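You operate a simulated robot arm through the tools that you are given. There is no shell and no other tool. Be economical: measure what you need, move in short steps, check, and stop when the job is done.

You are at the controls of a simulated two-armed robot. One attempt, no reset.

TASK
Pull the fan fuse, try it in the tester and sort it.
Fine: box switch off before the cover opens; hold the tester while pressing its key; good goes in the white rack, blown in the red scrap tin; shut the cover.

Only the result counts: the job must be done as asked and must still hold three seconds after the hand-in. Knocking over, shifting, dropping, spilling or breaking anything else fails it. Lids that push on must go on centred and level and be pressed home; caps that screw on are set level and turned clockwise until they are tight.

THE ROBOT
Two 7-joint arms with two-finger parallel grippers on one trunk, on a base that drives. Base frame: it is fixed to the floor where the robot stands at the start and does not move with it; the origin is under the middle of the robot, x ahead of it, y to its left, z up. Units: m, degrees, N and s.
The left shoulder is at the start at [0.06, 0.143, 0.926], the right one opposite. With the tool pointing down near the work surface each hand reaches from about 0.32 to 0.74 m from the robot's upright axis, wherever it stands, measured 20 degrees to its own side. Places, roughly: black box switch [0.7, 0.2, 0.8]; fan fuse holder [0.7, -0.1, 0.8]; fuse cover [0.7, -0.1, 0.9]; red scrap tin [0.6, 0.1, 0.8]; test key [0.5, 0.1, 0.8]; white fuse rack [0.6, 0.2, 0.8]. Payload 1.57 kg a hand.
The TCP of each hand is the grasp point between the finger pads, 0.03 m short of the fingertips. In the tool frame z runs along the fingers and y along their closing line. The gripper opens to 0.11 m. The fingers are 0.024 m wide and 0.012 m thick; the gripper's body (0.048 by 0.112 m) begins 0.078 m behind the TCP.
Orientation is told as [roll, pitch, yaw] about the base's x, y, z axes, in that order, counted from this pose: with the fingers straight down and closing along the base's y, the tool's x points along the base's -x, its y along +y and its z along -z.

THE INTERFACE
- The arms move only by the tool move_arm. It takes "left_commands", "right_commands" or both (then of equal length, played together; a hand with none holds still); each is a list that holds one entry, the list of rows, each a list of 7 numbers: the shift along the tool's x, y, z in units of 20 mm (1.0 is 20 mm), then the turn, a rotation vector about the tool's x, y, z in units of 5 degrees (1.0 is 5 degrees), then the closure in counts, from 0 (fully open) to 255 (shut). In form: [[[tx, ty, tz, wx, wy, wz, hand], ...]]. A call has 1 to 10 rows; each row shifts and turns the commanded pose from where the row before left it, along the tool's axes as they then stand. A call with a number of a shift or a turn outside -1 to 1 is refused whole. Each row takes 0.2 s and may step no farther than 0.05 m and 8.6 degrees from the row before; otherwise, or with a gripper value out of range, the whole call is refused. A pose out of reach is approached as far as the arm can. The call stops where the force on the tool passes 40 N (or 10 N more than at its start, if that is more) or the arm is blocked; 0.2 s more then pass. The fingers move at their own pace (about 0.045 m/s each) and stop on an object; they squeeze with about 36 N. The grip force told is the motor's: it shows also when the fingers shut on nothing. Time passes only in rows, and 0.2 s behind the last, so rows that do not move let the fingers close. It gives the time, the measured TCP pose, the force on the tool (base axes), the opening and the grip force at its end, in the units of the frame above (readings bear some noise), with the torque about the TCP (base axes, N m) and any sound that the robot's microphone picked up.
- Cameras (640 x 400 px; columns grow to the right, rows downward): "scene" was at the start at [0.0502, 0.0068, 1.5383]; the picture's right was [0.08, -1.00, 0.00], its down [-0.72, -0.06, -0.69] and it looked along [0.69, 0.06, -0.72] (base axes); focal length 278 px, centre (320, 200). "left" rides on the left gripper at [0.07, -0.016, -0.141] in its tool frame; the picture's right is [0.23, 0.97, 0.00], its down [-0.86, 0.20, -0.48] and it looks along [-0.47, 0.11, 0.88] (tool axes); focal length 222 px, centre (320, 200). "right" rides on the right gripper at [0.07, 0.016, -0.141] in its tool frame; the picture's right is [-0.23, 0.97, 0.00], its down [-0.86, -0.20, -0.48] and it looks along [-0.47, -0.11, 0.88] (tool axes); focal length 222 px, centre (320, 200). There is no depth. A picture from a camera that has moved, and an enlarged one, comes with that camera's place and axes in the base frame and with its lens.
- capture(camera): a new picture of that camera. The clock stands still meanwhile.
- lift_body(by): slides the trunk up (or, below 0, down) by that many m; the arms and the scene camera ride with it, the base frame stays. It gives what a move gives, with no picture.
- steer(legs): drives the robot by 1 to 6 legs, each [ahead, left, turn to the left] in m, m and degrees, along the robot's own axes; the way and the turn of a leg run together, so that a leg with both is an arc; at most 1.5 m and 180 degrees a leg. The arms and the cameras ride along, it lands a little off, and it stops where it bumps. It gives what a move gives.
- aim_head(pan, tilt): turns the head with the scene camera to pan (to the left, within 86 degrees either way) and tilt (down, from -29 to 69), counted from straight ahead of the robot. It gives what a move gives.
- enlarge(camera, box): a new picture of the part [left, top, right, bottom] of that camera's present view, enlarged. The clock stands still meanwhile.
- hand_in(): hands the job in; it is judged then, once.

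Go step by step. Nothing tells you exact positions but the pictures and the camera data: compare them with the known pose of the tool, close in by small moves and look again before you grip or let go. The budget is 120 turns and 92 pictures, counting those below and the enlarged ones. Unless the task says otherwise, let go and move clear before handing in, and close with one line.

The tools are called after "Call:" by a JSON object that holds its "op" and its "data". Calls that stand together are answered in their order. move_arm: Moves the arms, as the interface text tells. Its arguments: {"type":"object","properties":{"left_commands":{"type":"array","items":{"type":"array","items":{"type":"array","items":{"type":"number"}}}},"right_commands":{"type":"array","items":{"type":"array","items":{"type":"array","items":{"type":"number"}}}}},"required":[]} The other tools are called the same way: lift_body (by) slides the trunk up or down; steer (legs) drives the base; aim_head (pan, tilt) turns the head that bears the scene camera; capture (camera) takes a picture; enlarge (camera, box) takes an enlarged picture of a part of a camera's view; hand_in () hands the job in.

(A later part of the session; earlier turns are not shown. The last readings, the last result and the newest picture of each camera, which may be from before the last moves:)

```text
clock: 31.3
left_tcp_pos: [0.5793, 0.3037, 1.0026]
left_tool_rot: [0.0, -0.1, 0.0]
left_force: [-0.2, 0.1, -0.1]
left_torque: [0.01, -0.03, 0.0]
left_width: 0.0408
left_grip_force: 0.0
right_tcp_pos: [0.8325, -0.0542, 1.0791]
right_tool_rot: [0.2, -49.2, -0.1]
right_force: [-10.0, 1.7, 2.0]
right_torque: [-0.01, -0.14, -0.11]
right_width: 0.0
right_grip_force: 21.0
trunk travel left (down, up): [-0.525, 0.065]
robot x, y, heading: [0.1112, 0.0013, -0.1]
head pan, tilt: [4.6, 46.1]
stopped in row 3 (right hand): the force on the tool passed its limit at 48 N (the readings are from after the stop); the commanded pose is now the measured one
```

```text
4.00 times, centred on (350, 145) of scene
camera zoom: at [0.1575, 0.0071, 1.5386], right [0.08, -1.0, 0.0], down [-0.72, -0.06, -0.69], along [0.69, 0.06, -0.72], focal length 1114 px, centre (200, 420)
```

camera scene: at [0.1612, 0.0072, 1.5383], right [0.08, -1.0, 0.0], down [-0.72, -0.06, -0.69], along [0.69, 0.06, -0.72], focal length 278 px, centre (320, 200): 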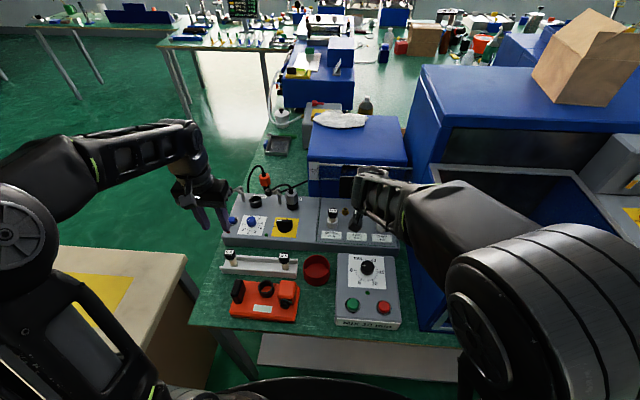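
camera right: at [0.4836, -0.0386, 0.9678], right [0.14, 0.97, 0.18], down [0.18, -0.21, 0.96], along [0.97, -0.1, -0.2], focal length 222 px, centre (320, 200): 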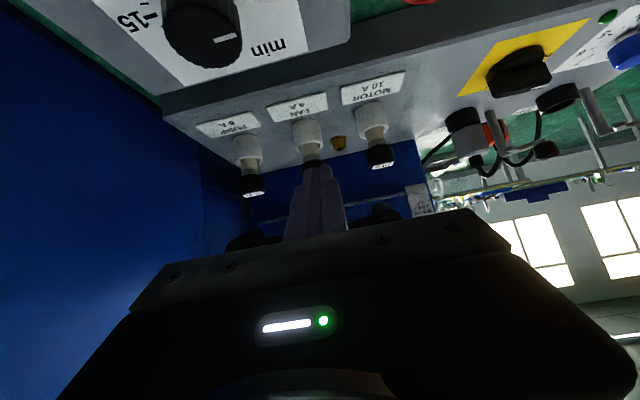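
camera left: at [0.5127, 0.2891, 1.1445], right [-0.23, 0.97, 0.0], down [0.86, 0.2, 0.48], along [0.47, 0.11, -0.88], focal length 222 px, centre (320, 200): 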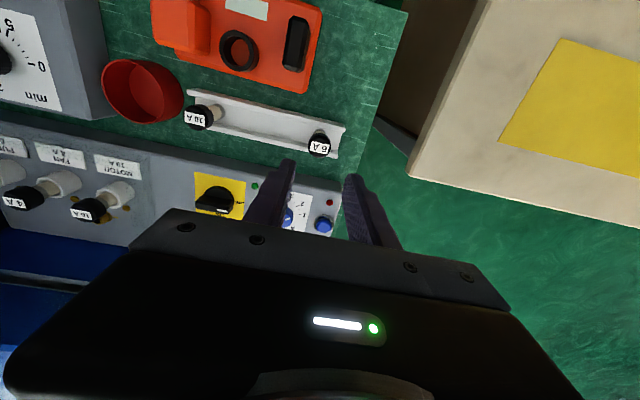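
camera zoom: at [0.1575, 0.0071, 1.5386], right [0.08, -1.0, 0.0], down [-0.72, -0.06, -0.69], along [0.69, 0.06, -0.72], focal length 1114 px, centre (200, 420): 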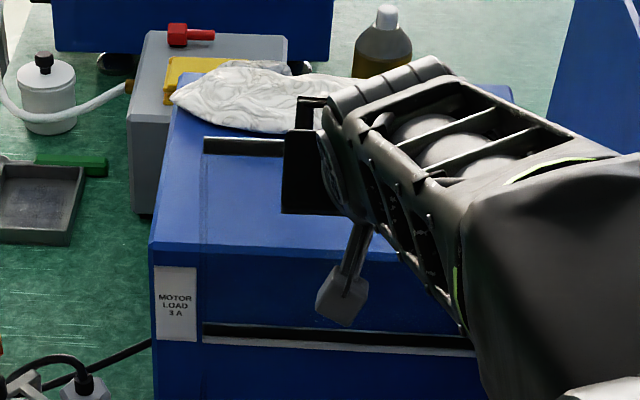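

It met a stop, and the load box did not shift. I'll draw the hand back along its axis and see whether the cover stays up.

Call:
{"op": "move_arm", "data": {"right_commands": [[[0, 0, -0.4, 0, 0, 0, 255], [0, 0, -0.6, 0, 0, 0, 255], [0, 0, -1, 0, 0, 0, 255], [0, 0, -1, 0, 0, 0, 255]]]}}

Call:
{"op": "enlarge", "data": {"camera": "scene", "box": [270, 95, 430, 195]}}

```text
clock: 32.3
left_tcp_pos: [0.5798, 0.305, 1.003]
left_tool_rot: [0.0, -0.1, 0.0]
left_force: [-0.2, -0.1, -0.7]
left_torque: [-0.02, -0.03, 0.01]
left_width: 0.0409
left_grip_force: 0.0
right_tcp_pos: [0.7906, -0.0532, 1.1204]
right_tool_rot: [0.4, -49.5, 0.0]
right_force: [-0.6, -0.1, -0.2]
right_torque: [0.01, 0.0, -0.02]
right_width: 0.0
right_grip_force: 21.0
trunk travel left (down, up): [-0.525, 0.065]
robot x, y, heading: [0.1099, 0.0026, 0.1]
head pan, tilt: [4.6, 46.1]
```

```text
4.00 times, centred on (350, 145) of scene
camera zoom: at [0.1596, 0.0073, 1.5387], right [0.08, -1.0, 0.0], down [-0.72, -0.06, -0.69], along [0.69, 0.06, -0.72], focal length 1114 px, centre (200, 420)
```

zoom: 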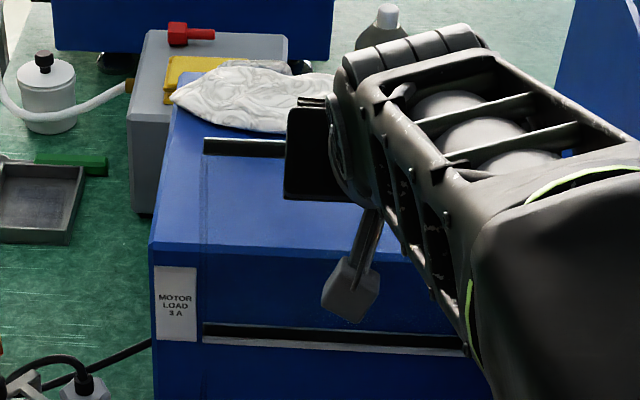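

The cover edge hasn't moved. I'll retreat further and check again.

Call:
{"op": "move_arm", "data": {"right_commands": [[[0, 0, -1, 0, 0, 0, 255], [0, 0, -1, 0, 0, 0, 255], [0.5, 0, -1, 0, 0, 0, 255], [1, 0, -1, 0, 1, 0, 255], [1, 0, -1, 0, 1, 0, 200], [1, 0, -1, 0, 1, 0, 160], [1, 0, 0, 0, 1, 0, 130], [1, 0, 0, 0, 1, 0, 130], [0, 0, 0, 0, 1, 0, 130], [0, 0, 0, 0, 1, 0, 130]]]}}

Call:
{"op": "capture", "data": {"camera": "scene"}}

```text
clock: 34.5
left_tcp_pos: [0.5813, 0.304, 1.0018]
left_tool_rot: [0.0, 0.0, 0.0]
left_force: [-0.4, -0.4, -0.5]
left_torque: [-0.01, 0.06, 0.0]
left_width: 0.041
left_grip_force: 0.0
right_tcp_pos: [0.6206, -0.0531, 1.1285]
right_tool_rot: [0.3, -14.1, 0.2]
right_force: [0.1, 0.8, 0.2]
right_torque: [0.02, 0.0, 0.04]
right_width: 0.054
right_grip_force: 0.0
trunk travel left (down, up): [-0.525, 0.065]
robot x, y, heading: [0.1108, -0.0003, -0.2]
head pan, tilt: [4.6, 46.1]
```

```text
55 pictures are left
camera scene: at [0.1608, 0.0074, 1.5383], right [0.08, -1.0, 0.0], down [-0.72, -0.06, -0.69], along [0.69, 0.06, -0.72], focal length 278 px, centre (320, 200)
```

scene: 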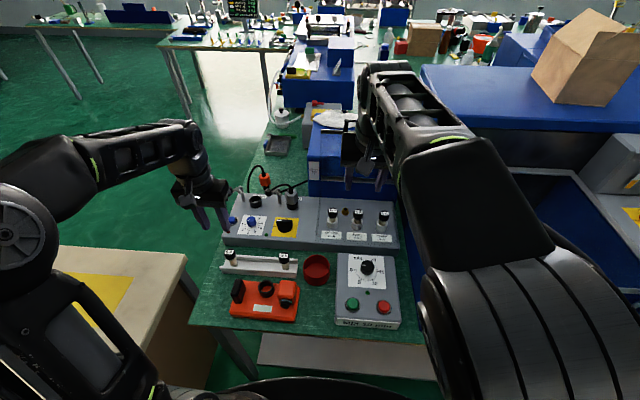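

The cover stays up by itself. I'll straighten the right hand and bring it towards the fan fuse (≈[0.755, -0.066]).

Call:
{"op": "move_arm", "data": {"right_commands": [[[-1, 0, 0, 0, 0.95, 0, 130], [-1, -0.3, 0, 0, 0.95, 0, 130], [-1, -0.3, 0, 0, 0.95, 0, 130], [-0.8, 0, 0.5, 0, 0, 0, 130], [0, 0, 1, 0, 0, 0, 130], [0, 0, 1, 0, 0, 0, 130], [0, 0, 1, 0, 0, 0, 130], [0, 0, 1, 0, 0, 0, 130], [0, 0, 1, 0, 0, 0, 130]]]}}

Call:
{"op": "capture", "data": {"camera": "right"}}

Call:
{"op": "enlarge", "data": {"camera": "scene", "box": [280, 170, 440, 270]}}

```text
clock: 36.5
left_tcp_pos: [0.58, 0.3052, 1.0015]
left_tool_rot: [0.0, 0.0, 0.0]
left_force: [0.2, 0.3, -1.1]
left_torque: [0.0, 0.01, -0.02]
left_width: 0.0408
left_grip_force: 0.1
right_tcp_pos: [0.6214, -0.0418, 0.9956]
right_tool_rot: [0.2, -0.1, 0.2]
right_force: [-0.5, 0.3, -0.4]
right_torque: [0.0, -0.03, -0.01]
right_width: 0.0539
right_grip_force: 0.1
right hand out of reach, approached as far as the arm can: row 2, 3, 4
trunk travel left (down, up): [-0.525, 0.065]
robot x, y, heading: [0.1117, -0.0015, 0.3]
head pan, tilt: [4.6, 46.1]
```

```text
54 pictures are left
camera right: at [0.5502, -0.0242, 1.1379], right [0.22, 0.97, 0.0], down [0.86, -0.2, 0.48], along [0.47, -0.1, -0.88], focal length 222 px, centre (320, 200)
```

right: 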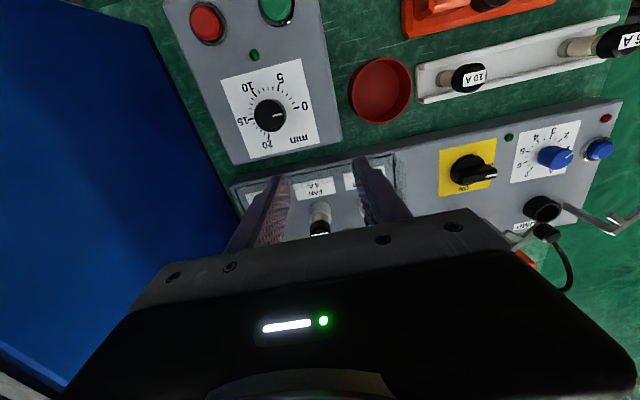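

```text
4.00 times, centred on (360, 220) of scene
camera zoom: at [0.1607, 0.0075, 1.5383], right [0.08, -1.0, 0.0], down [-0.72, -0.06, -0.69], along [0.69, 0.06, -0.72], focal length 1114 px, centre (160, 120)
```

zoom: 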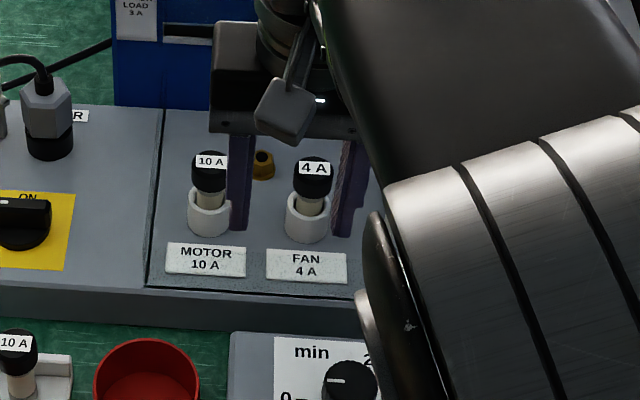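

The fan fuse cap is at about [0.740, -0.066, 0.877]. I'll move above it.

Call:
{"op": "move_arm", "data": {"right_commands": [[[-1, -0.3, 0, 0, 0, 0, 130], [-1, -0.3, 0, 0, 0, 0, 130], [-1, -0.3, 0, 0, 0, 0, 130], [-1, -0.3, 0, 0, 0, 0, 130], [-1, 0, 0, 0, 0, 0, 130], [-0.9, 0, 0, 0, 0, 0, 130], [0, 0, 0, 0, 0, 0, 130]]]}}

Call:
{"op": "capture", "data": {"camera": "right"}}

Call:
{"op": "enlarge", "data": {"camera": "scene", "box": [280, 150, 440, 250]}}

```text
clock: 38.1
left_tcp_pos: [0.5813, 0.3056, 1.0024]
left_tool_rot: [0.0, -0.1, -0.1]
left_force: [0.1, -0.1, -0.1]
left_torque: [0.01, 0.05, -0.01]
left_width: 0.0408
left_grip_force: 0.0
right_tcp_pos: [0.7116, -0.0645, 0.9966]
right_tool_rot: [0.2, 0.0, 0.2]
right_force: [0.5, -0.4, 0.1]
right_torque: [0.0, -0.03, 0.02]
right_width: 0.0538
right_grip_force: 0.0
right hand out of reach, approached as far as the arm can: row 5, 6
trunk travel left (down, up): [-0.525, 0.065]
robot x, y, heading: [0.1097, 0.0012, 0.0]
head pan, tilt: [4.6, 46.1]
```

```text
52 pictures are left
camera right: at [0.6401, -0.0476, 1.1381], right [0.22, 0.97, 0.0], down [0.86, -0.2, 0.48], along [0.47, -0.1, -0.88], focal length 222 px, centre (320, 200)
```

right: 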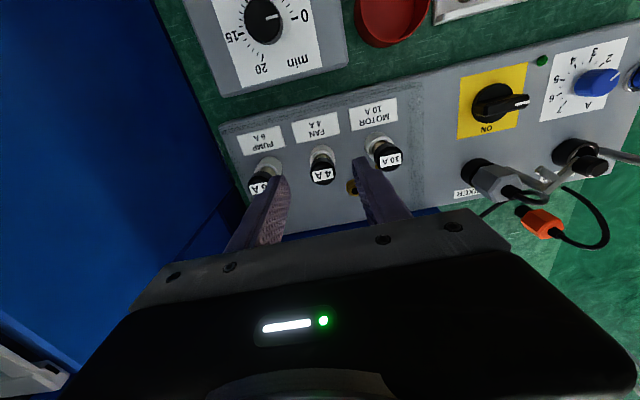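

```text
4.00 times, centred on (360, 200) of scene
camera zoom: at [0.1603, 0.0073, 1.5383], right [0.08, -1.0, 0.0], down [-0.72, -0.06, -0.69], along [0.69, 0.06, -0.72], focal length 1114 px, centre (160, 200)
```

zoom: 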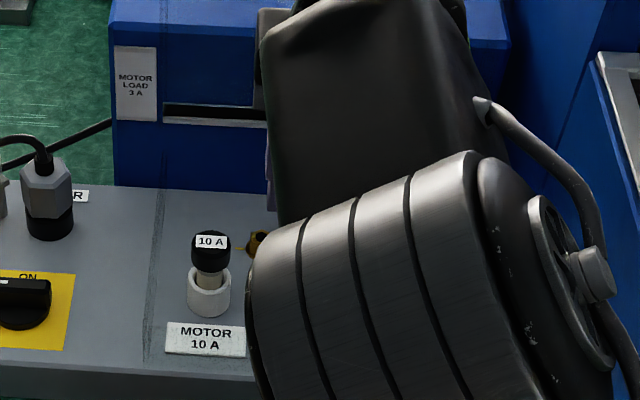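

At this height the arm is at its reach limit; lower down it reaches farther. I'll lower 5 cm (tips still above the caps) and move on to x=0.741.

Call:
{"op": "move_arm", "data": {"right_commands": [[[0, 0, 0.9, 0, 0, 0, 130], [0, 0, 0.9, 0, 0, 0, 130], [0, 0, 0.6, 0, 0, 0, 130], [0, 0, 0, 0, 0, 0, 130]]]}}

```text
clock: 39.1
left_tcp_pos: [0.5806, 0.305, 1.0032]
left_tool_rot: [0.0, 0.0, 0.0]
left_force: [0.1, -0.3, 0.6]
left_torque: [-0.02, 0.0, -0.01]
left_width: 0.041
left_grip_force: 0.0
right_tcp_pos: [0.7102, -0.0654, 0.9482]
right_tool_rot: [0.2, -0.1, 0.2]
right_force: [0.1, -0.1, -0.4]
right_torque: [-0.01, 0.04, 0.01]
right_width: 0.0541
right_grip_force: 0.0
trunk travel left (down, up): [-0.525, 0.065]
robot x, y, heading: [0.1111, -0.0026, -0.1]
head pan, tilt: [4.6, 46.1]
```

Call:
{"op": "move_arm", "data": {"right_commands": [[[-0.8, 0, 0, 0, 0, 0, 130], [-0.75, 0, 0, 0, 0, 0, 130], [0, 0, 0, 0, 0, 0, 130]]]}}

Call:
{"op": "capture", "data": {"camera": "right"}}

```text
clock: 39.9
left_tcp_pos: [0.582, 0.3041, 1.0021]
left_tool_rot: [0.0, 0.0, 0.0]
left_force: [0.1, -0.1, 0.2]
left_torque: [0.01, -0.02, 0.0]
left_width: 0.0409
left_grip_force: 0.0
right_tcp_pos: [0.7226, -0.0645, 0.9464]
right_tool_rot: [0.1, -0.2, 0.2]
right_force: [0.2, 0.7, 0.4]
right_torque: [-0.02, 0.02, 0.01]
right_width: 0.0538
right_grip_force: 0.1
right hand out of reach, approached as far as the arm can: row 1, 2
trunk travel left (down, up): [-0.525, 0.065]
robot x, y, heading: [0.1115, -0.0061, 0.1]
head pan, tilt: [4.6, 46.1]
```

```text
50 pictures are left
camera right: at [0.6508, -0.0482, 1.0881], right [0.22, 0.97, 0.0], down [0.85, -0.2, 0.48], along [0.47, -0.1, -0.88], focal length 222 px, centre (320, 200)
```

right: 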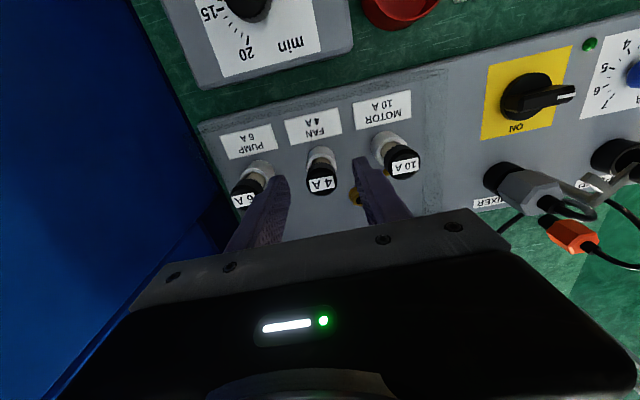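

I need about 1.5 cm more reach. I'll raise the trunk, which brings the shoulder nearer wrist height, and come back down.

Call:
{"op": "lift_body", "data": {"by": 0.06}}

Call:
{"op": "move_arm", "data": {"right_commands": [[[0, 0, 1, 0, 0, 0, 130], [0, 0, 1, 0, 0, 0, 130], [-0.4, 0, 1, 0, 0, 0, 130], [-0.4, 0, 0, 0, 0, 0, 130], [0, 0, 0, 0, 0, 0, 130]]]}}

```text
clock: 40.9
left_tcp_pos: [0.5806, 0.3048, 1.0621]
left_tool_rot: [0.0, 0.1, -0.1]
left_force: [-0.3, -0.6, -0.8]
left_torque: [0.02, 0.03, 0.0]
left_width: 0.0407
left_grip_force: 0.1
right_tcp_pos: [0.7228, -0.0663, 1.0062]
right_tool_rot: [0.1, -0.2, 0.2]
right_force: [0.0, 0.4, 0.2]
right_torque: [0.01, -0.01, 0.02]
right_width: 0.0538
right_grip_force: 0.1
trunk travel left (down, up): [-0.585, 0.005]
robot x, y, heading: [0.1084, -0.0033, 0.1]
head pan, tilt: [4.6, 46.1]
```

```text
clock: 42.1
left_tcp_pos: [0.581, 0.3042, 1.0625]
left_tool_rot: [0.0, 0.1, 0.1]
left_force: [0.1, 0.0, 0.4]
left_torque: [-0.02, -0.01, -0.01]
left_width: 0.0409
left_grip_force: 0.0
right_tcp_pos: [0.723, -0.063, 0.9489]
right_tool_rot: [0.2, -0.3, 0.2]
right_force: [0.2, -0.5, 0.5]
right_torque: [0.03, 0.0, 0.02]
right_width: 0.0537
right_grip_force: 0.1
right hand out of reach, approached as far as the arm can: row 3, 4
trunk travel left (down, up): [-0.585, 0.005]
robot x, y, heading: [0.1108, -0.0028, 0.1]
head pan, tilt: [4.6, 46.1]
```

The limit persists, so I'll drive the base ahead another 3 cm with the hands well above everything.

Call:
{"op": "move_arm", "data": {"right_commands": [[[0, 0, -1, 0, 0, 0, 130]]]}}

Call:
{"op": "steer", "data": {"legs": [[0.035, 0, 0]]}}

Call:
{"op": "capture", "data": {"camera": "right"}}

Call:
{"op": "capture", "data": {"camera": "scene"}}

```text
clock: 42.5
left_tcp_pos: [0.5807, 0.305, 1.0618]
left_tool_rot: [0.0, 0.0, 0.0]
left_force: [-0.4, 0.9, 0.0]
left_torque: [-0.03, 0.0, 0.02]
left_width: 0.0409
left_grip_force: 0.0
right_tcp_pos: [0.7237, -0.0624, 0.9702]
right_tool_rot: [0.1, -0.2, 0.3]
right_force: [0.0, 0.6, -0.1]
right_torque: [0.02, -0.02, 0.03]
right_width: 0.0537
right_grip_force: 0.1
trunk travel left (down, up): [-0.585, 0.005]
robot x, y, heading: [0.1111, -0.0009, -0.1]
head pan, tilt: [4.6, 46.1]
```

```text
clock: 43.4
left_tcp_pos: [0.6182, 0.3052, 1.0608]
left_tool_rot: [-0.1, 0.1, -0.1]
left_force: [0.8, 0.5, 0.1]
left_torque: [-0.02, 0.06, 0.01]
left_width: 0.041
left_grip_force: 0.1
right_tcp_pos: [0.761, -0.0623, 0.9675]
right_tool_rot: [0.0, -0.1, 0.2]
right_force: [0.7, -0.3, -0.5]
right_torque: [-0.03, 0.02, 0.03]
right_width: 0.054
right_grip_force: 0.0
trunk travel left (down, up): [-0.585, 0.005]
robot x, y, heading: [0.1421, -0.0016, -0.0]
head pan, tilt: [4.6, 46.1]
```

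```text
49 pictures are left
camera right: at [0.6899, -0.0454, 1.1094], right [0.22, 0.97, 0.0], down [0.86, -0.2, 0.48], along [0.47, -0.1, -0.88], focal length 222 px, centre (320, 200)
```

right: 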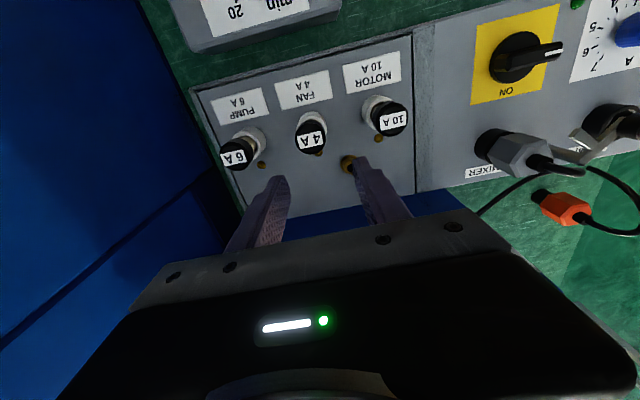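

```text
48 pictures are left
camera scene: at [0.1982, 0.0073, 1.5982], right [0.08, -1.0, 0.0], down [-0.72, -0.06, -0.69], along [0.69, 0.05, -0.72], focal length 278 px, centre (320, 200)
```

scene: 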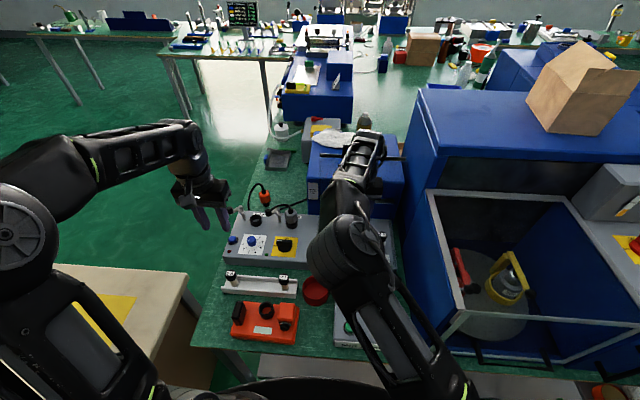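

The arm now has room. The cap is at about [0.739, -0.064, 0.87]; I'll align and descend part way.

Call:
{"op": "move_arm", "data": {"right_commands": [[[0.6, -0.05, 0, 0, 0, 0, 130], [0.5, -0.05, 0, 0, 0, 0, 130], [0, 0, 1, 0, 0, 0, 130], [0, 0, 1, 0, 0, 0, 130], [0, 0, 1, 0, 0, 0, 130], [0, 0, 0, 0, 0, 0, 130]]]}}

Call:
{"op": "capture", "data": {"camera": "right"}}

Call:
{"op": "enlarge", "data": {"camera": "scene", "box": [280, 180, 440, 280]}}

```text
clock: 44.8
left_tcp_pos: [0.6154, 0.3048, 1.0629]
left_tool_rot: [0.0, 0.0, 0.0]
left_force: [0.1, -0.4, 0.7]
left_torque: [0.01, -0.01, 0.01]
left_width: 0.041
left_grip_force: 0.0
right_tcp_pos: [0.7366, -0.0639, 0.9074]
right_tool_rot: [0.1, -0.2, 0.2]
right_force: [0.4, -0.2, -1.1]
right_torque: [0.0, 0.0, -0.01]
right_width: 0.0539
right_grip_force: 0.0
trunk travel left (down, up): [-0.585, 0.005]
robot x, y, heading: [0.147, -0.0, -0.0]
head pan, tilt: [4.6, 46.1]
```

```text
47 pictures are left
camera right: at [0.6658, -0.0476, 1.049], right [0.22, 0.97, 0.0], down [0.85, -0.2, 0.48], along [0.47, -0.1, -0.88], focal length 222 px, centre (320, 200)
```

right: 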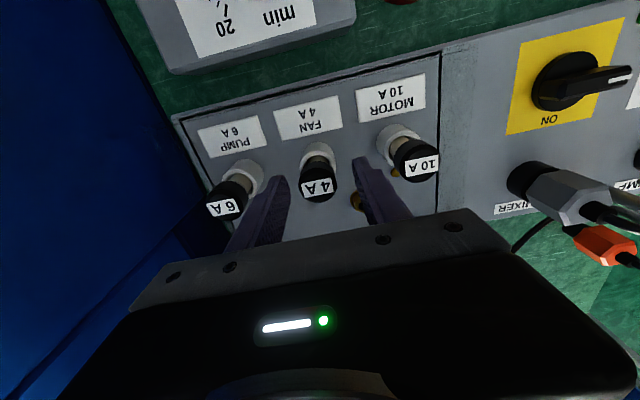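

```text
4.00 times, centred on (360, 230) of scene
camera zoom: at [0.1953, 0.0073, 1.5983], right [0.08, -1.0, 0.0], down [-0.72, -0.06, -0.69], along [0.69, 0.05, -0.72], focal length 1114 px, centre (160, 80)
```

zoom: 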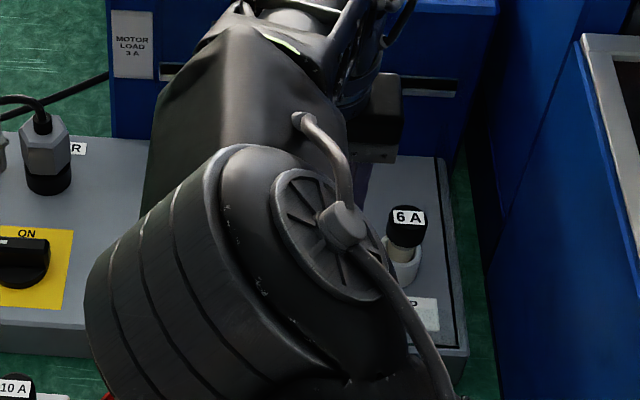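

Aligned within 2 mm. I'll descend to the cap and grip.

Call:
{"op": "move_arm", "data": {"right_commands": [[[-0.05, -0.05, 0.7, 0, 0, 0, 130], [0, 0, 0.65, 0, 0, 0, 130], [0, 0, 0, 0, 0, 0, 255], [0, 0, 0, 0, 0, 0, 255], [0, 0, 0, 0, 0, 0, 255], [0, 0, 0, 0, 0, 0, 255]]]}}

Call:
{"op": "capture", "data": {"camera": "right"}}

```text
clock: 46.2
left_tcp_pos: [0.6161, 0.3032, 1.061]
left_tool_rot: [0.0, 0.0, 0.1]
left_force: [-0.2, 0.3, 0.1]
left_torque: [-0.01, 0.0, 0.0]
left_width: 0.0409
left_grip_force: 0.1
right_tcp_pos: [0.7383, -0.0658, 0.881]
right_tool_rot: [0.1, -0.2, 0.2]
right_force: [0.5, -1.5, -0.5]
right_torque: [-0.11, -0.02, -0.02]
right_width: 0.0296
right_grip_force: 35.5
trunk travel left (down, up): [-0.585, 0.005]
robot x, y, heading: [0.1451, -0.0048, -0.1]
head pan, tilt: [4.6, 46.1]
```

```text
45 pictures are left
camera right: at [0.6678, -0.0491, 1.023], right [0.22, 0.97, 0.0], down [0.85, -0.2, 0.48], along [0.47, -0.11, -0.88], focal length 222 px, centre (320, 200)
```

right: 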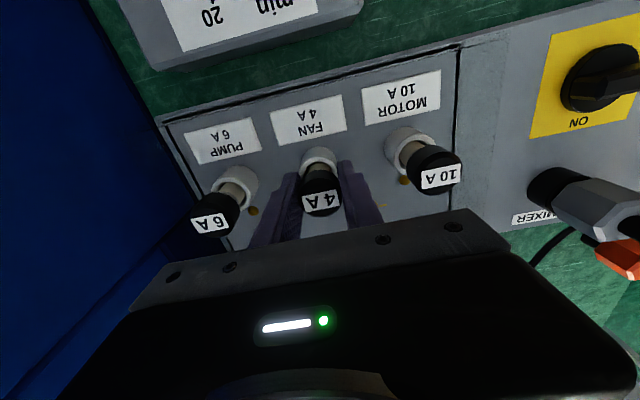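

The cap is gripped (30 mm). Pulling straight up.

Call:
{"op": "move_arm", "data": {"right_commands": [[[0, 0, -0.4, 0, 0, 0, 255], [0, 0, -0.5, 0, 0, 0, 255], [0, 0, -0.8, 0, 0, 0, 255], [0, 0, -1, 0, 0, 0, 255], [0, 0, -1, 0, 0, 0, 255], [0, 0, -1, 0, 0, 0, 255], [0, 0, -1, 0, 0, 0, 255]]]}}

Call:
{"op": "capture", "data": {"camera": "right"}}

```text
clock: 47.8
left_tcp_pos: [0.6166, 0.3047, 1.0622]
left_tool_rot: [0.0, 0.0, 0.0]
left_force: [0.5, 0.6, 0.1]
left_torque: [0.0, -0.03, -0.01]
left_width: 0.0408
left_grip_force: 0.1
right_tcp_pos: [0.7372, -0.0643, 0.9966]
right_tool_rot: [0.0, -0.3, 0.2]
right_force: [-0.6, -1.0, -1.1]
right_torque: [0.02, -0.02, 0.02]
right_width: 0.0298
right_grip_force: 35.6
trunk travel left (down, up): [-0.585, 0.005]
robot x, y, heading: [0.144, 0.0014, -0.0]
head pan, tilt: [4.6, 46.1]
```

```text
44 pictures are left
camera right: at [0.6652, -0.0485, 1.1381], right [0.22, 0.97, 0.0], down [0.85, -0.2, 0.48], along [0.47, -0.1, -0.88], focal length 222 px, centre (320, 200)
```

right: 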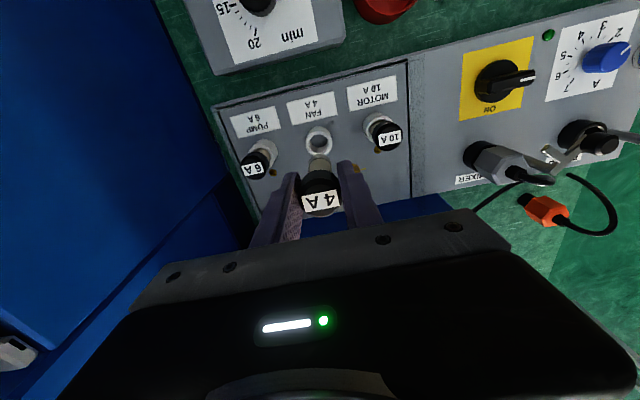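

The fan fuse is out and held upright. The tester socket is at about [0.508, 0.183, 0.80]. I'll move the left hand aside and carry the fuse over there.

Call:
{"op": "move_arm", "data": {"right_commands": [[[0.88, 0.95, 0, 0, 0, 0, 255], [0.88, 0.95, 0, 0, 0, 0, 255], [0.88, 0.95, 0, 0, 0, 0, 255], [0.88, 0.95, 0, 0, 0, 0, 255], [0.88, 0.95, 0, 0, 0, 0, 255], [0.88, 0.95, 0, 0, 0, 0, 255], [0.88, 0.95, 0, 0, 0, 0, 255]]], "left_commands": [[[0.5, 1, 0, 0, 0, 0, 160], [0.5, 1, 0, 0, 0, 0, 160], [0.5, 1, 0, 0, 0, 0, 160], [0.5, 1, 0, 0, 0, 0, 160], [0, 0.5, 0, 0, 0, 0, 160], [0, 0, 0, 0, 0, 0, 160], [0, 0, 0, 0, 0, 0, 160]]]}}

Call:
{"op": "move_arm", "data": {"right_commands": [[[0.88, 0.95, 0, 0, 0, 0, 255], [0.88, 0.95, 0, 0, 0, 0, 255], [0.88, 0.95, 0, 0, 0, 0, 255], [0.88, 0.95, 0, 0, 0, 0, 255], [0.88, 0.95, 0, 0, 0, 0, 255], [0.8, 0.9, 0, 0, 0, 0, 255], [0, 0, 0, 0, 0, 0, 255]]]}}

Call:
{"op": "capture", "data": {"camera": "scene"}}

Call:
{"op": "capture", "data": {"camera": "right"}}

```text
clock: 49.4
left_tcp_pos: [0.5756, 0.3953, 1.0611]
left_tool_rot: [0.0, -0.1, -0.1]
left_force: [0.0, -0.6, 0.8]
left_torque: [-0.01, -0.02, 0.0]
left_width: 0.0409
left_grip_force: 0.0
right_tcp_pos: [0.6134, 0.0665, 0.9978]
right_tool_rot: [0.0, -0.2, 0.2]
right_force: [-0.1, -0.7, -0.8]
right_torque: [-0.02, 0.0, 0.01]
right_width: 0.0297
right_grip_force: 36.4
trunk travel left (down, up): [-0.585, 0.005]
robot x, y, heading: [0.144, -0.0019, -0.2]
head pan, tilt: [4.6, 46.1]
```

```text
clock: 51.0
left_tcp_pos: [0.5763, 0.3956, 1.0608]
left_tool_rot: [0.0, 0.1, 0.0]
left_force: [0.4, 0.8, 0.0]
left_torque: [-0.01, 0.02, -0.01]
left_width: 0.0412
left_grip_force: 0.0
right_tcp_pos: [0.5098, 0.1795, 0.9956]
right_tool_rot: [0.0, -0.2, 0.2]
right_force: [-0.6, -0.1, -1.1]
right_torque: [0.01, 0.02, -0.02]
right_width: 0.0298
right_grip_force: 36.6
trunk travel left (down, up): [-0.585, 0.005]
robot x, y, heading: [0.1435, -0.0026, 0.2]
head pan, tilt: [4.6, 46.1]
```

```text
43 pictures are left
camera scene: at [0.1957, 0.0072, 1.5983], right [0.08, -1.0, 0.0], down [-0.72, -0.06, -0.69], along [0.69, 0.05, -0.72], focal length 278 px, centre (320, 200)
```

scene: 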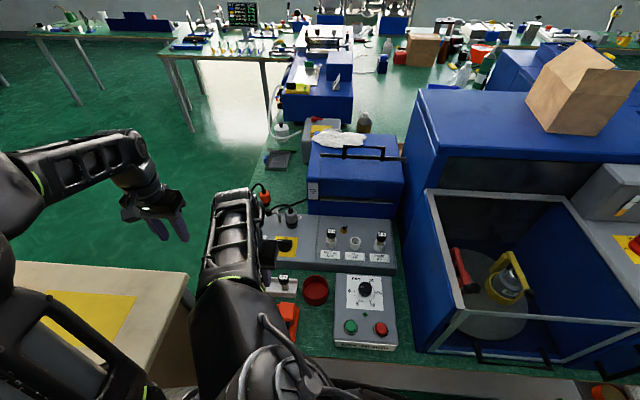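

```text
42 pictures are left
camera right: at [0.4388, 0.1964, 1.1368], right [0.22, 0.97, 0.0], down [0.85, -0.2, 0.48], along [0.47, -0.1, -0.88], focal length 222 px, centre (320, 200)
```

right: 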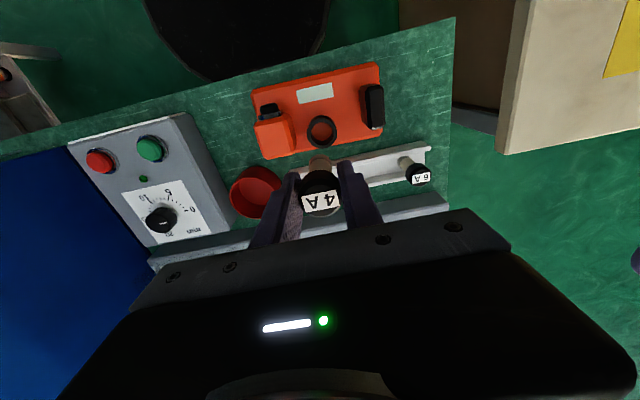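

The socket measures [0.505, 0.185]. I'll align, lower part way and look again.

Call:
{"op": "move_arm", "data": {"right_commands": [[[0.2, 0.28, 0.5, 0, 0, 0, 255], [0, 0, 0.9, 0, 0, 0, 255], [0, 0, 0.9, 0, 0, 0, 255], [0, 0, 0.7, 0, 0, 0, 255], [0, 0, 0, 0, 0, 0, 255]]]}}

Call:
{"op": "enlarge", "data": {"camera": "right", "box": [210, 50, 430, 240]}}

Call:
{"op": "capture", "data": {"camera": "left"}}

```text
clock: 52.2
left_tcp_pos: [0.5756, 0.3958, 1.0613]
left_tool_rot: [-0.1, 0.1, 0.0]
left_force: [-0.6, -0.1, -0.1]
left_torque: [0.02, -0.02, 0.01]
left_width: 0.0411
left_grip_force: 0.1
right_tcp_pos: [0.5055, 0.1861, 0.9356]
right_tool_rot: [0.1, -0.2, 0.2]
right_force: [0.1, -0.3, -0.3]
right_torque: [0.04, 0.02, -0.03]
right_width: 0.0296
right_grip_force: 35.8
trunk travel left (down, up): [-0.585, 0.005]
robot x, y, heading: [0.1479, -0.0008, 0.2]
head pan, tilt: [4.6, 46.1]
```

```text
2.11 times, centred on (320, 145) of right
camera zoom: at [0.4345, 0.2022, 1.0765], right [0.22, 0.97, 0.0], down [0.85, -0.2, 0.48], along [0.47, -0.1, -0.88], focal length 468 px, centre (320, 316)
```

zoom: 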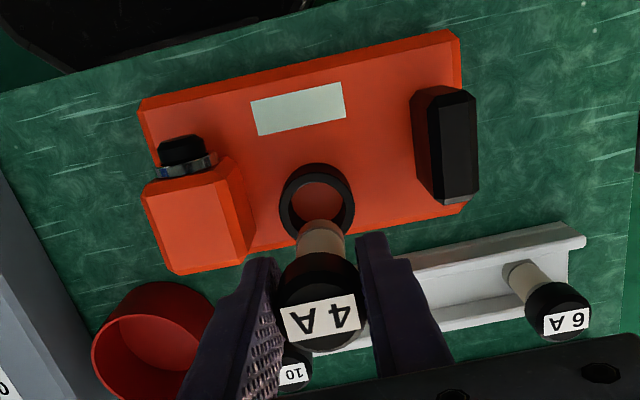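

```text
40 pictures are left
camera left: at [0.507, 0.3797, 1.2041], right [-0.23, 0.97, 0.0], down [0.86, 0.2, 0.48], along [0.47, 0.11, -0.88], focal length 222 px, centre (320, 200)
```

left: 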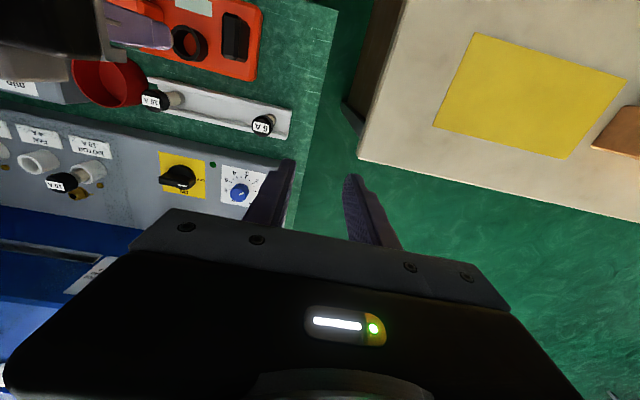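

The socket refines to [0.508, 0.186], top z≈0.79; the fuse end is about 8 cm below the TCP. I'll lower to just above it and check.

Call:
{"op": "move_arm", "data": {"right_commands": [[[-0.1, 0, 0.9, 0, 0, 0, 255], [0, 0, 0.9, 0, 0, 0, 255], [0, 0, 0.5, 0, 0, 0, 255], [0, 0, 0, 0, 0, 0, 255]]]}}

Call:
{"op": "enlarge", "data": {"camera": "right", "box": [210, 50, 430, 240]}}

Call:
{"op": "enlarge", "data": {"camera": "left", "box": [100, 0, 290, 120]}}

```text
clock: 53.2
left_tcp_pos: [0.5756, 0.3949, 1.0613]
left_tool_rot: [0.0, 0.0, 0.1]
left_force: [-0.2, -0.1, 0.3]
left_torque: [0.01, 0.02, -0.01]
left_width: 0.041
left_grip_force: 0.2
right_tcp_pos: [0.5081, 0.1858, 0.8897]
right_tool_rot: [0.2, -0.2, 0.2]
right_force: [-0.4, 0.0, -0.9]
right_torque: [-0.01, -0.02, 0.04]
right_width: 0.0296
right_grip_force: 36.4
trunk travel left (down, up): [-0.585, 0.005]
robot x, y, heading: [0.144, 0.002, 0.1]
head pan, tilt: [4.6, 46.1]
```

```text
2.11 times, centred on (320, 145) of right
camera zoom: at [0.4365, 0.2024, 1.0309], right [0.22, 0.97, 0.0], down [0.85, -0.2, 0.48], along [0.47, -0.1, -0.88], focal length 468 px, centre (320, 316)
```

zoom: 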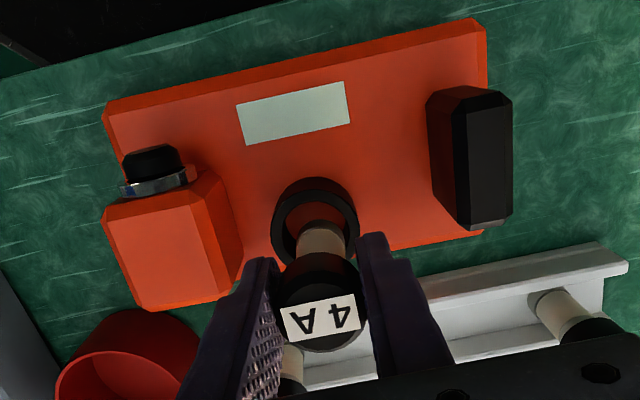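

```text
3.33 times, centred on (195, 60) of left
camera zoom: at [0.507, 0.3796, 1.2041], right [-0.23, 0.97, 0.0], down [0.86, 0.2, 0.48], along [0.47, 0.11, -0.88], focal length 740 px, centre (737, 667)
```

zoom: 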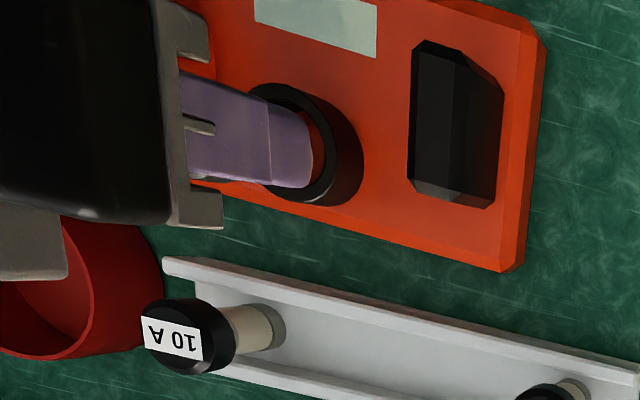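

Fine alignment: the ring centre is about 3 mm toward −y. I'll correct that and lower gently into the socket.

Call:
{"op": "move_arm", "data": {"right_commands": [[[-0.05, -0.14, 0, 0, 0, 0, 255], [0, 0, 0.4, 0, 0, 0, 255], [0, 0, 0.4, 0, 0, 0, 255], [0, 0, 0.3, 0, 0, 0, 255], [0, 0, 0.2, 0, 0, 0, 255], [0, 0, 0, 0, 0, 0, 255]]]}}

Call:
{"op": "enlarge", "data": {"camera": "right", "box": [210, 50, 430, 240]}}

Call:
{"op": "enlarge", "data": {"camera": "left", "box": [100, 0, 290, 120]}}

```text
clock: 54.6
left_tcp_pos: [0.5763, 0.3959, 1.062]
left_tool_rot: [0.0, 0.0, 0.1]
left_force: [0.4, 0.3, 0.0]
left_torque: [0.0, -0.05, -0.01]
left_width: 0.0411
left_grip_force: 0.0
right_tcp_pos: [0.5095, 0.1835, 0.8642]
right_tool_rot: [0.1, -0.2, 0.2]
right_force: [0.6, 0.5, 0.5]
right_torque: [0.0, 0.02, -0.01]
right_width: 0.0297
right_grip_force: 35.5
trunk travel left (down, up): [-0.585, 0.005]
robot x, y, heading: [0.1479, 0.0026, -0.3]
head pan, tilt: [4.6, 46.1]
```

```text
2.11 times, centred on (320, 145) of right
camera zoom: at [0.4382, 0.2001, 1.0047], right [0.22, 0.97, 0.0], down [0.85, -0.2, 0.48], along [0.47, -0.11, -0.88], focal length 468 px, centre (320, 316)
```

zoom: 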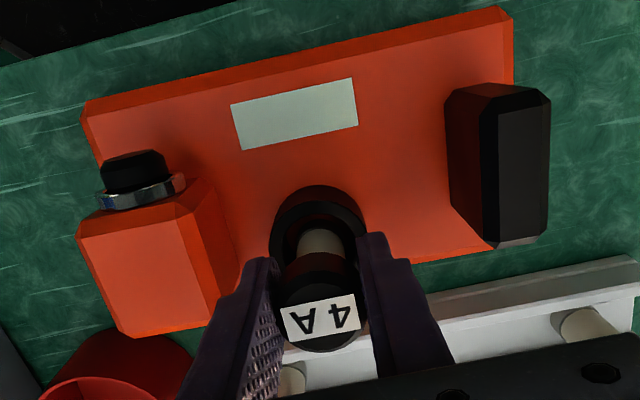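

```text
3.33 times, centred on (195, 60) of left
camera zoom: at [0.507, 0.3797, 1.204], right [-0.23, 0.97, 0.0], down [0.86, 0.2, 0.48], along [0.47, 0.11, -0.88], focal length 740 px, centre (737, 667)
```

zoom: 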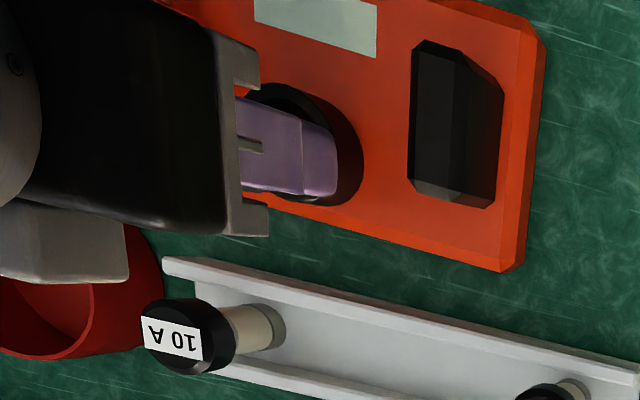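

The fuse is entering the ring centrally with no force. Continuing down gently until it seats.

Call:
{"op": "move_arm", "data": {"right_commands": [[[0, 0, 0.3, 0, 0, 0, 255], [0, 0, 0.3, 0, 0, 0, 255], [0, 0, 0.25, 0, 0, 0, 255], [0, 0, 0, 0, 0, 0, 255]]]}}

Call:
{"op": "enlarge", "data": {"camera": "right", "box": [210, 50, 430, 240]}}

```text
clock: 55.3
left_tcp_pos: [0.5755, 0.3951, 1.0611]
left_tool_rot: [0.0, 0.0, 0.0]
left_force: [0.0, -0.1, 0.2]
left_torque: [-0.02, -0.01, 0.01]
left_width: 0.041
left_grip_force: 0.0
right_tcp_pos: [0.5108, 0.185, 0.8534]
right_tool_rot: [0.3, -0.5, 0.2]
right_force: [-3.8, -3.5, 18.3]
right_torque: [-0.27, 0.19, 0.04]
right_width: 0.0297
right_grip_force: 36.5
trunk travel left (down, up): [-0.585, 0.005]
robot x, y, heading: [0.1436, -0.0046, -0.2]
head pan, tilt: [4.6, 46.1]
stopped in row 3 (right hand): the force on the tool passed its limit at 56 N (the readings are from after the stop); the commanded pose is now the measured one
```

```text
2.11 times, centred on (320, 145) of right
camera zoom: at [0.4394, 0.2003, 0.9944], right [0.22, 0.97, 0.01], down [0.85, -0.2, 0.49], along [0.47, -0.1, -0.87], focal length 468 px, centre (320, 316)
```

zoom: 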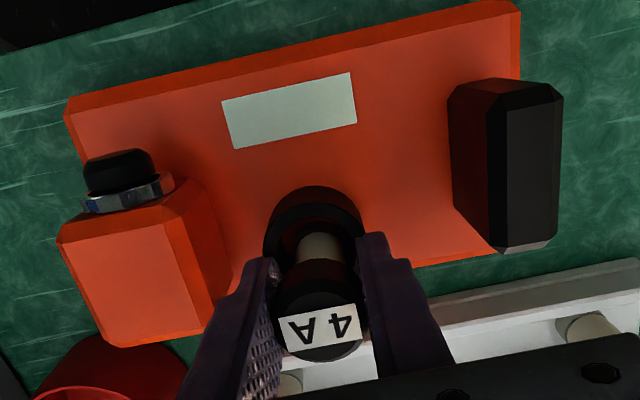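

It hit bottom firmly and appears seated. I'll release gently and check.

Call:
{"op": "move_arm", "data": {"right_commands": [[[0, 0, -0.05, 0, 0, 0, 160], [0, 0, 0, 0, 0, 0, 130], [0, 0, 0, 0, 0, 0, 130]]]}}

Call:
{"op": "move_arm", "data": {"right_commands": [[[0, 0, -0.7, 0, 0, 0, 130], [0, 0, -1, 0, 0, 0, 130], [0, 0, -1, 0, 0, 0, 130], [0, 0, -1, 0, 0, 0, 130], [0, 0, -1, 0, 0, 0, 130]]]}}

Call:
{"op": "enlarge", "data": {"camera": "right", "box": [210, 50, 430, 240]}}

Call:
{"op": "enlarge", "data": {"camera": "left", "box": [100, 0, 290, 120]}}

```text
clock: 56.1
left_tcp_pos: [0.5761, 0.3956, 1.0618]
left_tool_rot: [0.0, 0.0, 0.1]
left_force: [1.1, 0.3, 0.4]
left_torque: [0.03, 0.0, 0.0]
left_width: 0.0409
left_grip_force: 0.1
right_tcp_pos: [0.511, 0.1855, 0.8529]
right_tool_rot: [0.3, -0.7, 0.3]
right_force: [0.2, 7.3, 14.0]
right_torque: [-0.16, 0.05, 0.02]
right_width: 0.0477
right_grip_force: 0.1
trunk travel left (down, up): [-0.585, 0.005]
robot x, y, heading: [0.1474, 0.0013, 0.0]
head pan, tilt: [4.6, 46.1]
```

```text
clock: 57.3
left_tcp_pos: [0.5748, 0.3952, 1.0611]
left_tool_rot: [-0.1, -0.1, 0.0]
left_force: [0.2, -0.4, 0.3]
left_torque: [-0.04, -0.02, 0.0]
left_width: 0.041
left_grip_force: 0.1
right_tcp_pos: [0.5099, 0.1827, 0.9465]
right_tool_rot: [0.2, -0.4, 0.2]
right_force: [0.8, 0.0, 0.7]
right_torque: [0.01, 0.02, 0.0]
right_width: 0.054
right_grip_force: 0.1
trunk travel left (down, up): [-0.585, 0.005]
robot x, y, heading: [0.1438, -0.0037, 0.0]
head pan, tilt: [4.6, 46.1]
```

```text
2.11 times, centred on (320, 145) of right
camera zoom: at [0.4379, 0.1993, 1.0883], right [0.22, 0.97, 0.01], down [0.85, -0.2, 0.48], along [0.47, -0.1, -0.88], focal length 468 px, centre (320, 316)
```

zoom: 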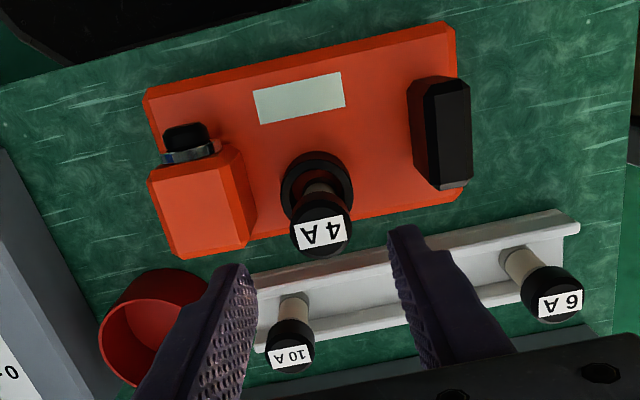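

```text
3.33 times, centred on (195, 60) of left
camera zoom: at [0.5069, 0.3793, 1.2041], right [-0.23, 0.97, 0.0], down [0.86, 0.2, 0.48], along [0.47, 0.11, -0.88], focal length 740 px, centre (737, 667)
```

zoom: 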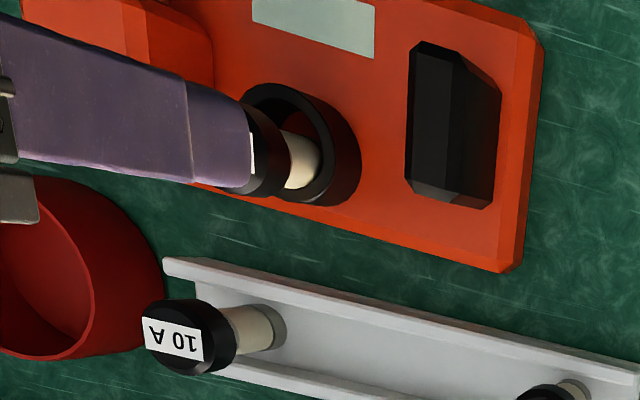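

The 4 A fuse stands in the tester. The black block (hold) is at ≈[0.479, 0.260, top 0.843] and the key faces the robot at ≈[0.455, 0.124, 0.825]. These are close in, so I'll raise the right hand and back the base 10 cm.

Call:
{"op": "move_arm", "data": {"right_commands": [[[0, 0, -1, 0, 0, 0, 130], [0, 0, -1, 0, 0, 0, 200], [0, 0, -1, 0, 0, 0, 255]]]}}

Call:
{"op": "steer", "data": {"legs": [[-0.1, 0, 0]]}}

Call:
{"op": "capture", "data": {"camera": "scene"}}

Call:
{"op": "capture", "data": {"camera": "left"}}

```text
clock: 58.1
left_tcp_pos: [0.5762, 0.3952, 1.062]
left_tool_rot: [0.0, 0.0, 0.1]
left_force: [-1.2, 1.3, -0.4]
left_torque: [0.02, 0.02, 0.02]
left_width: 0.0411
left_grip_force: 0.1
right_tcp_pos: [0.508, 0.1834, 1.0084]
right_tool_rot: [0.3, -0.4, 0.2]
right_force: [0.4, 0.7, -0.7]
right_torque: [0.01, 0.05, -0.04]
right_width: 0.0036
right_grip_force: 0.6
trunk travel left (down, up): [-0.585, 0.005]
robot x, y, heading: [0.1432, 0.0012, 0.1]
head pan, tilt: [4.6, 46.1]
```

```text
clock: 59.3
left_tcp_pos: [0.4744, 0.3938, 1.0632]
left_tool_rot: [0.1, 0.0, 0.0]
left_force: [-0.1, -0.3, 0.4]
left_torque: [0.01, 0.0, -0.01]
left_width: 0.041
left_grip_force: 0.0
right_tcp_pos: [0.4071, 0.1842, 1.008]
right_tool_rot: [0.4, -0.5, 0.2]
right_force: [-0.5, -0.6, 0.6]
right_torque: [0.02, -0.02, 0.01]
right_width: 0.0
right_grip_force: 21.4
trunk travel left (down, up): [-0.585, 0.005]
robot x, y, heading: [0.0458, 0.0023, 0.2]
head pan, tilt: [4.6, 46.1]
```

```text
32 pictures are left
camera scene: at [0.0929, 0.0073, 1.5984], right [0.08, -1.0, 0.0], down [-0.72, -0.06, -0.69], along [0.69, 0.05, -0.72], focal length 278 px, centre (320, 200)
```

scene: 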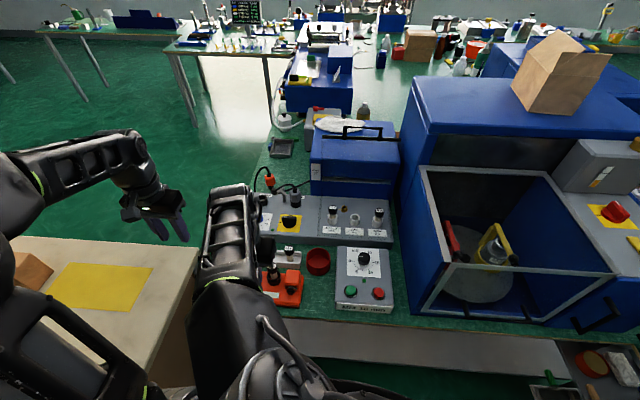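

```text
31 pictures are left
camera left: at [0.4052, 0.3794, 1.2045], right [-0.23, 0.97, 0.0], down [0.85, 0.2, 0.48], along [0.47, 0.11, -0.88], focal length 222 px, centre (320, 200)
```

left: 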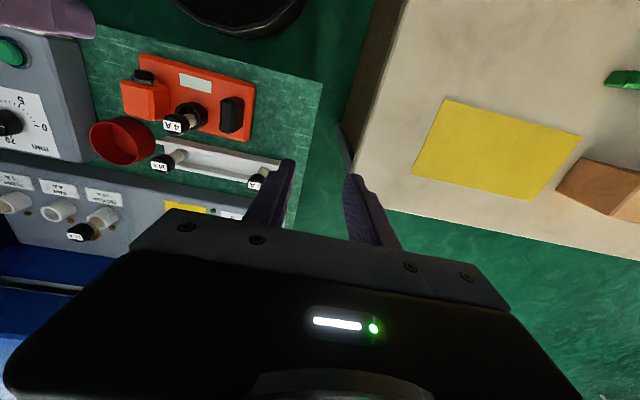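

I'll move the right hand to y=0.124 in front of the key (still high) and the left over the black block.

Call:
{"op": "move_arm", "data": {"right_commands": [[[0, -1, 0, 0, 0, 0, 255], [0, -1, 0, 0, 0, 0, 255], [0, -1, 0, 0, 0, 0, 255], [0, 0, 1, 0, 0, 0, 255], [0, 0, 1, 0, 0, 0, 255], [0, 0, 1, 0, 0, 0, 255], [0, 0, 0, 0, 0, 0, 255], [0, 0, 0, 0, 0, 0, 255]]], "left_commands": [[[0, -0.5, 0, 0, 0, 0, 120], [0, -0.5, 0, 0, 0, 0, 120], [0, -0.7, 0.5, 0, 0, 0, 120], [-0.38, -1, 1, 0, 0, 0, 120], [0, -1, 1, 0, 0, 0, 120], [0, -1, 1, 0, 0, 0, 120], [0, -1, 1, 0, 0, 0, 120], [0, -1, 1, 0, 0, 0, 120]]]}}

Call:
{"op": "capture", "data": {"camera": "left"}}

Call:
{"op": "capture", "data": {"camera": "right"}}

```text
clock: 61.1
left_tcp_pos: [0.4837, 0.2608, 0.9521]
left_tool_rot: [0.0, -0.1, 0.1]
left_force: [0.0, 0.1, -0.2]
left_torque: [0.02, 0.02, -0.01]
left_width: 0.0582
left_grip_force: 0.1
right_tcp_pos: [0.4096, 0.1243, 0.9471]
right_tool_rot: [0.4, -0.5, 0.2]
right_force: [-0.5, -0.2, -0.3]
right_torque: [0.03, -0.01, 0.01]
right_width: 0.0
right_grip_force: 21.3
trunk travel left (down, up): [-0.585, 0.005]
robot x, y, heading: [0.0416, -0.0017, 0.1]
head pan, tilt: [4.6, 46.1]
```

```text
30 pictures are left
camera left: at [0.4147, 0.2448, 1.0939], right [-0.23, 0.97, 0.0], down [0.86, 0.2, 0.48], along [0.47, 0.11, -0.88], focal length 222 px, centre (320, 200)
```

left: 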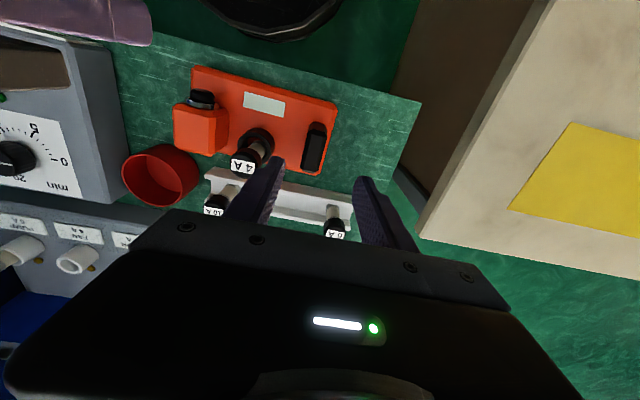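

```text
29 pictures are left
camera right: at [0.3378, 0.1402, 1.0875], right [0.22, 0.97, 0.01], down [0.85, -0.2, 0.48], along [0.47, -0.1, -0.88], focal length 222 px, centre (320, 200)
```

right: 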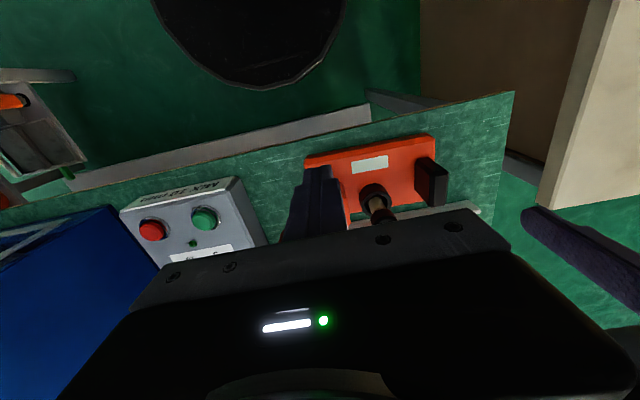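

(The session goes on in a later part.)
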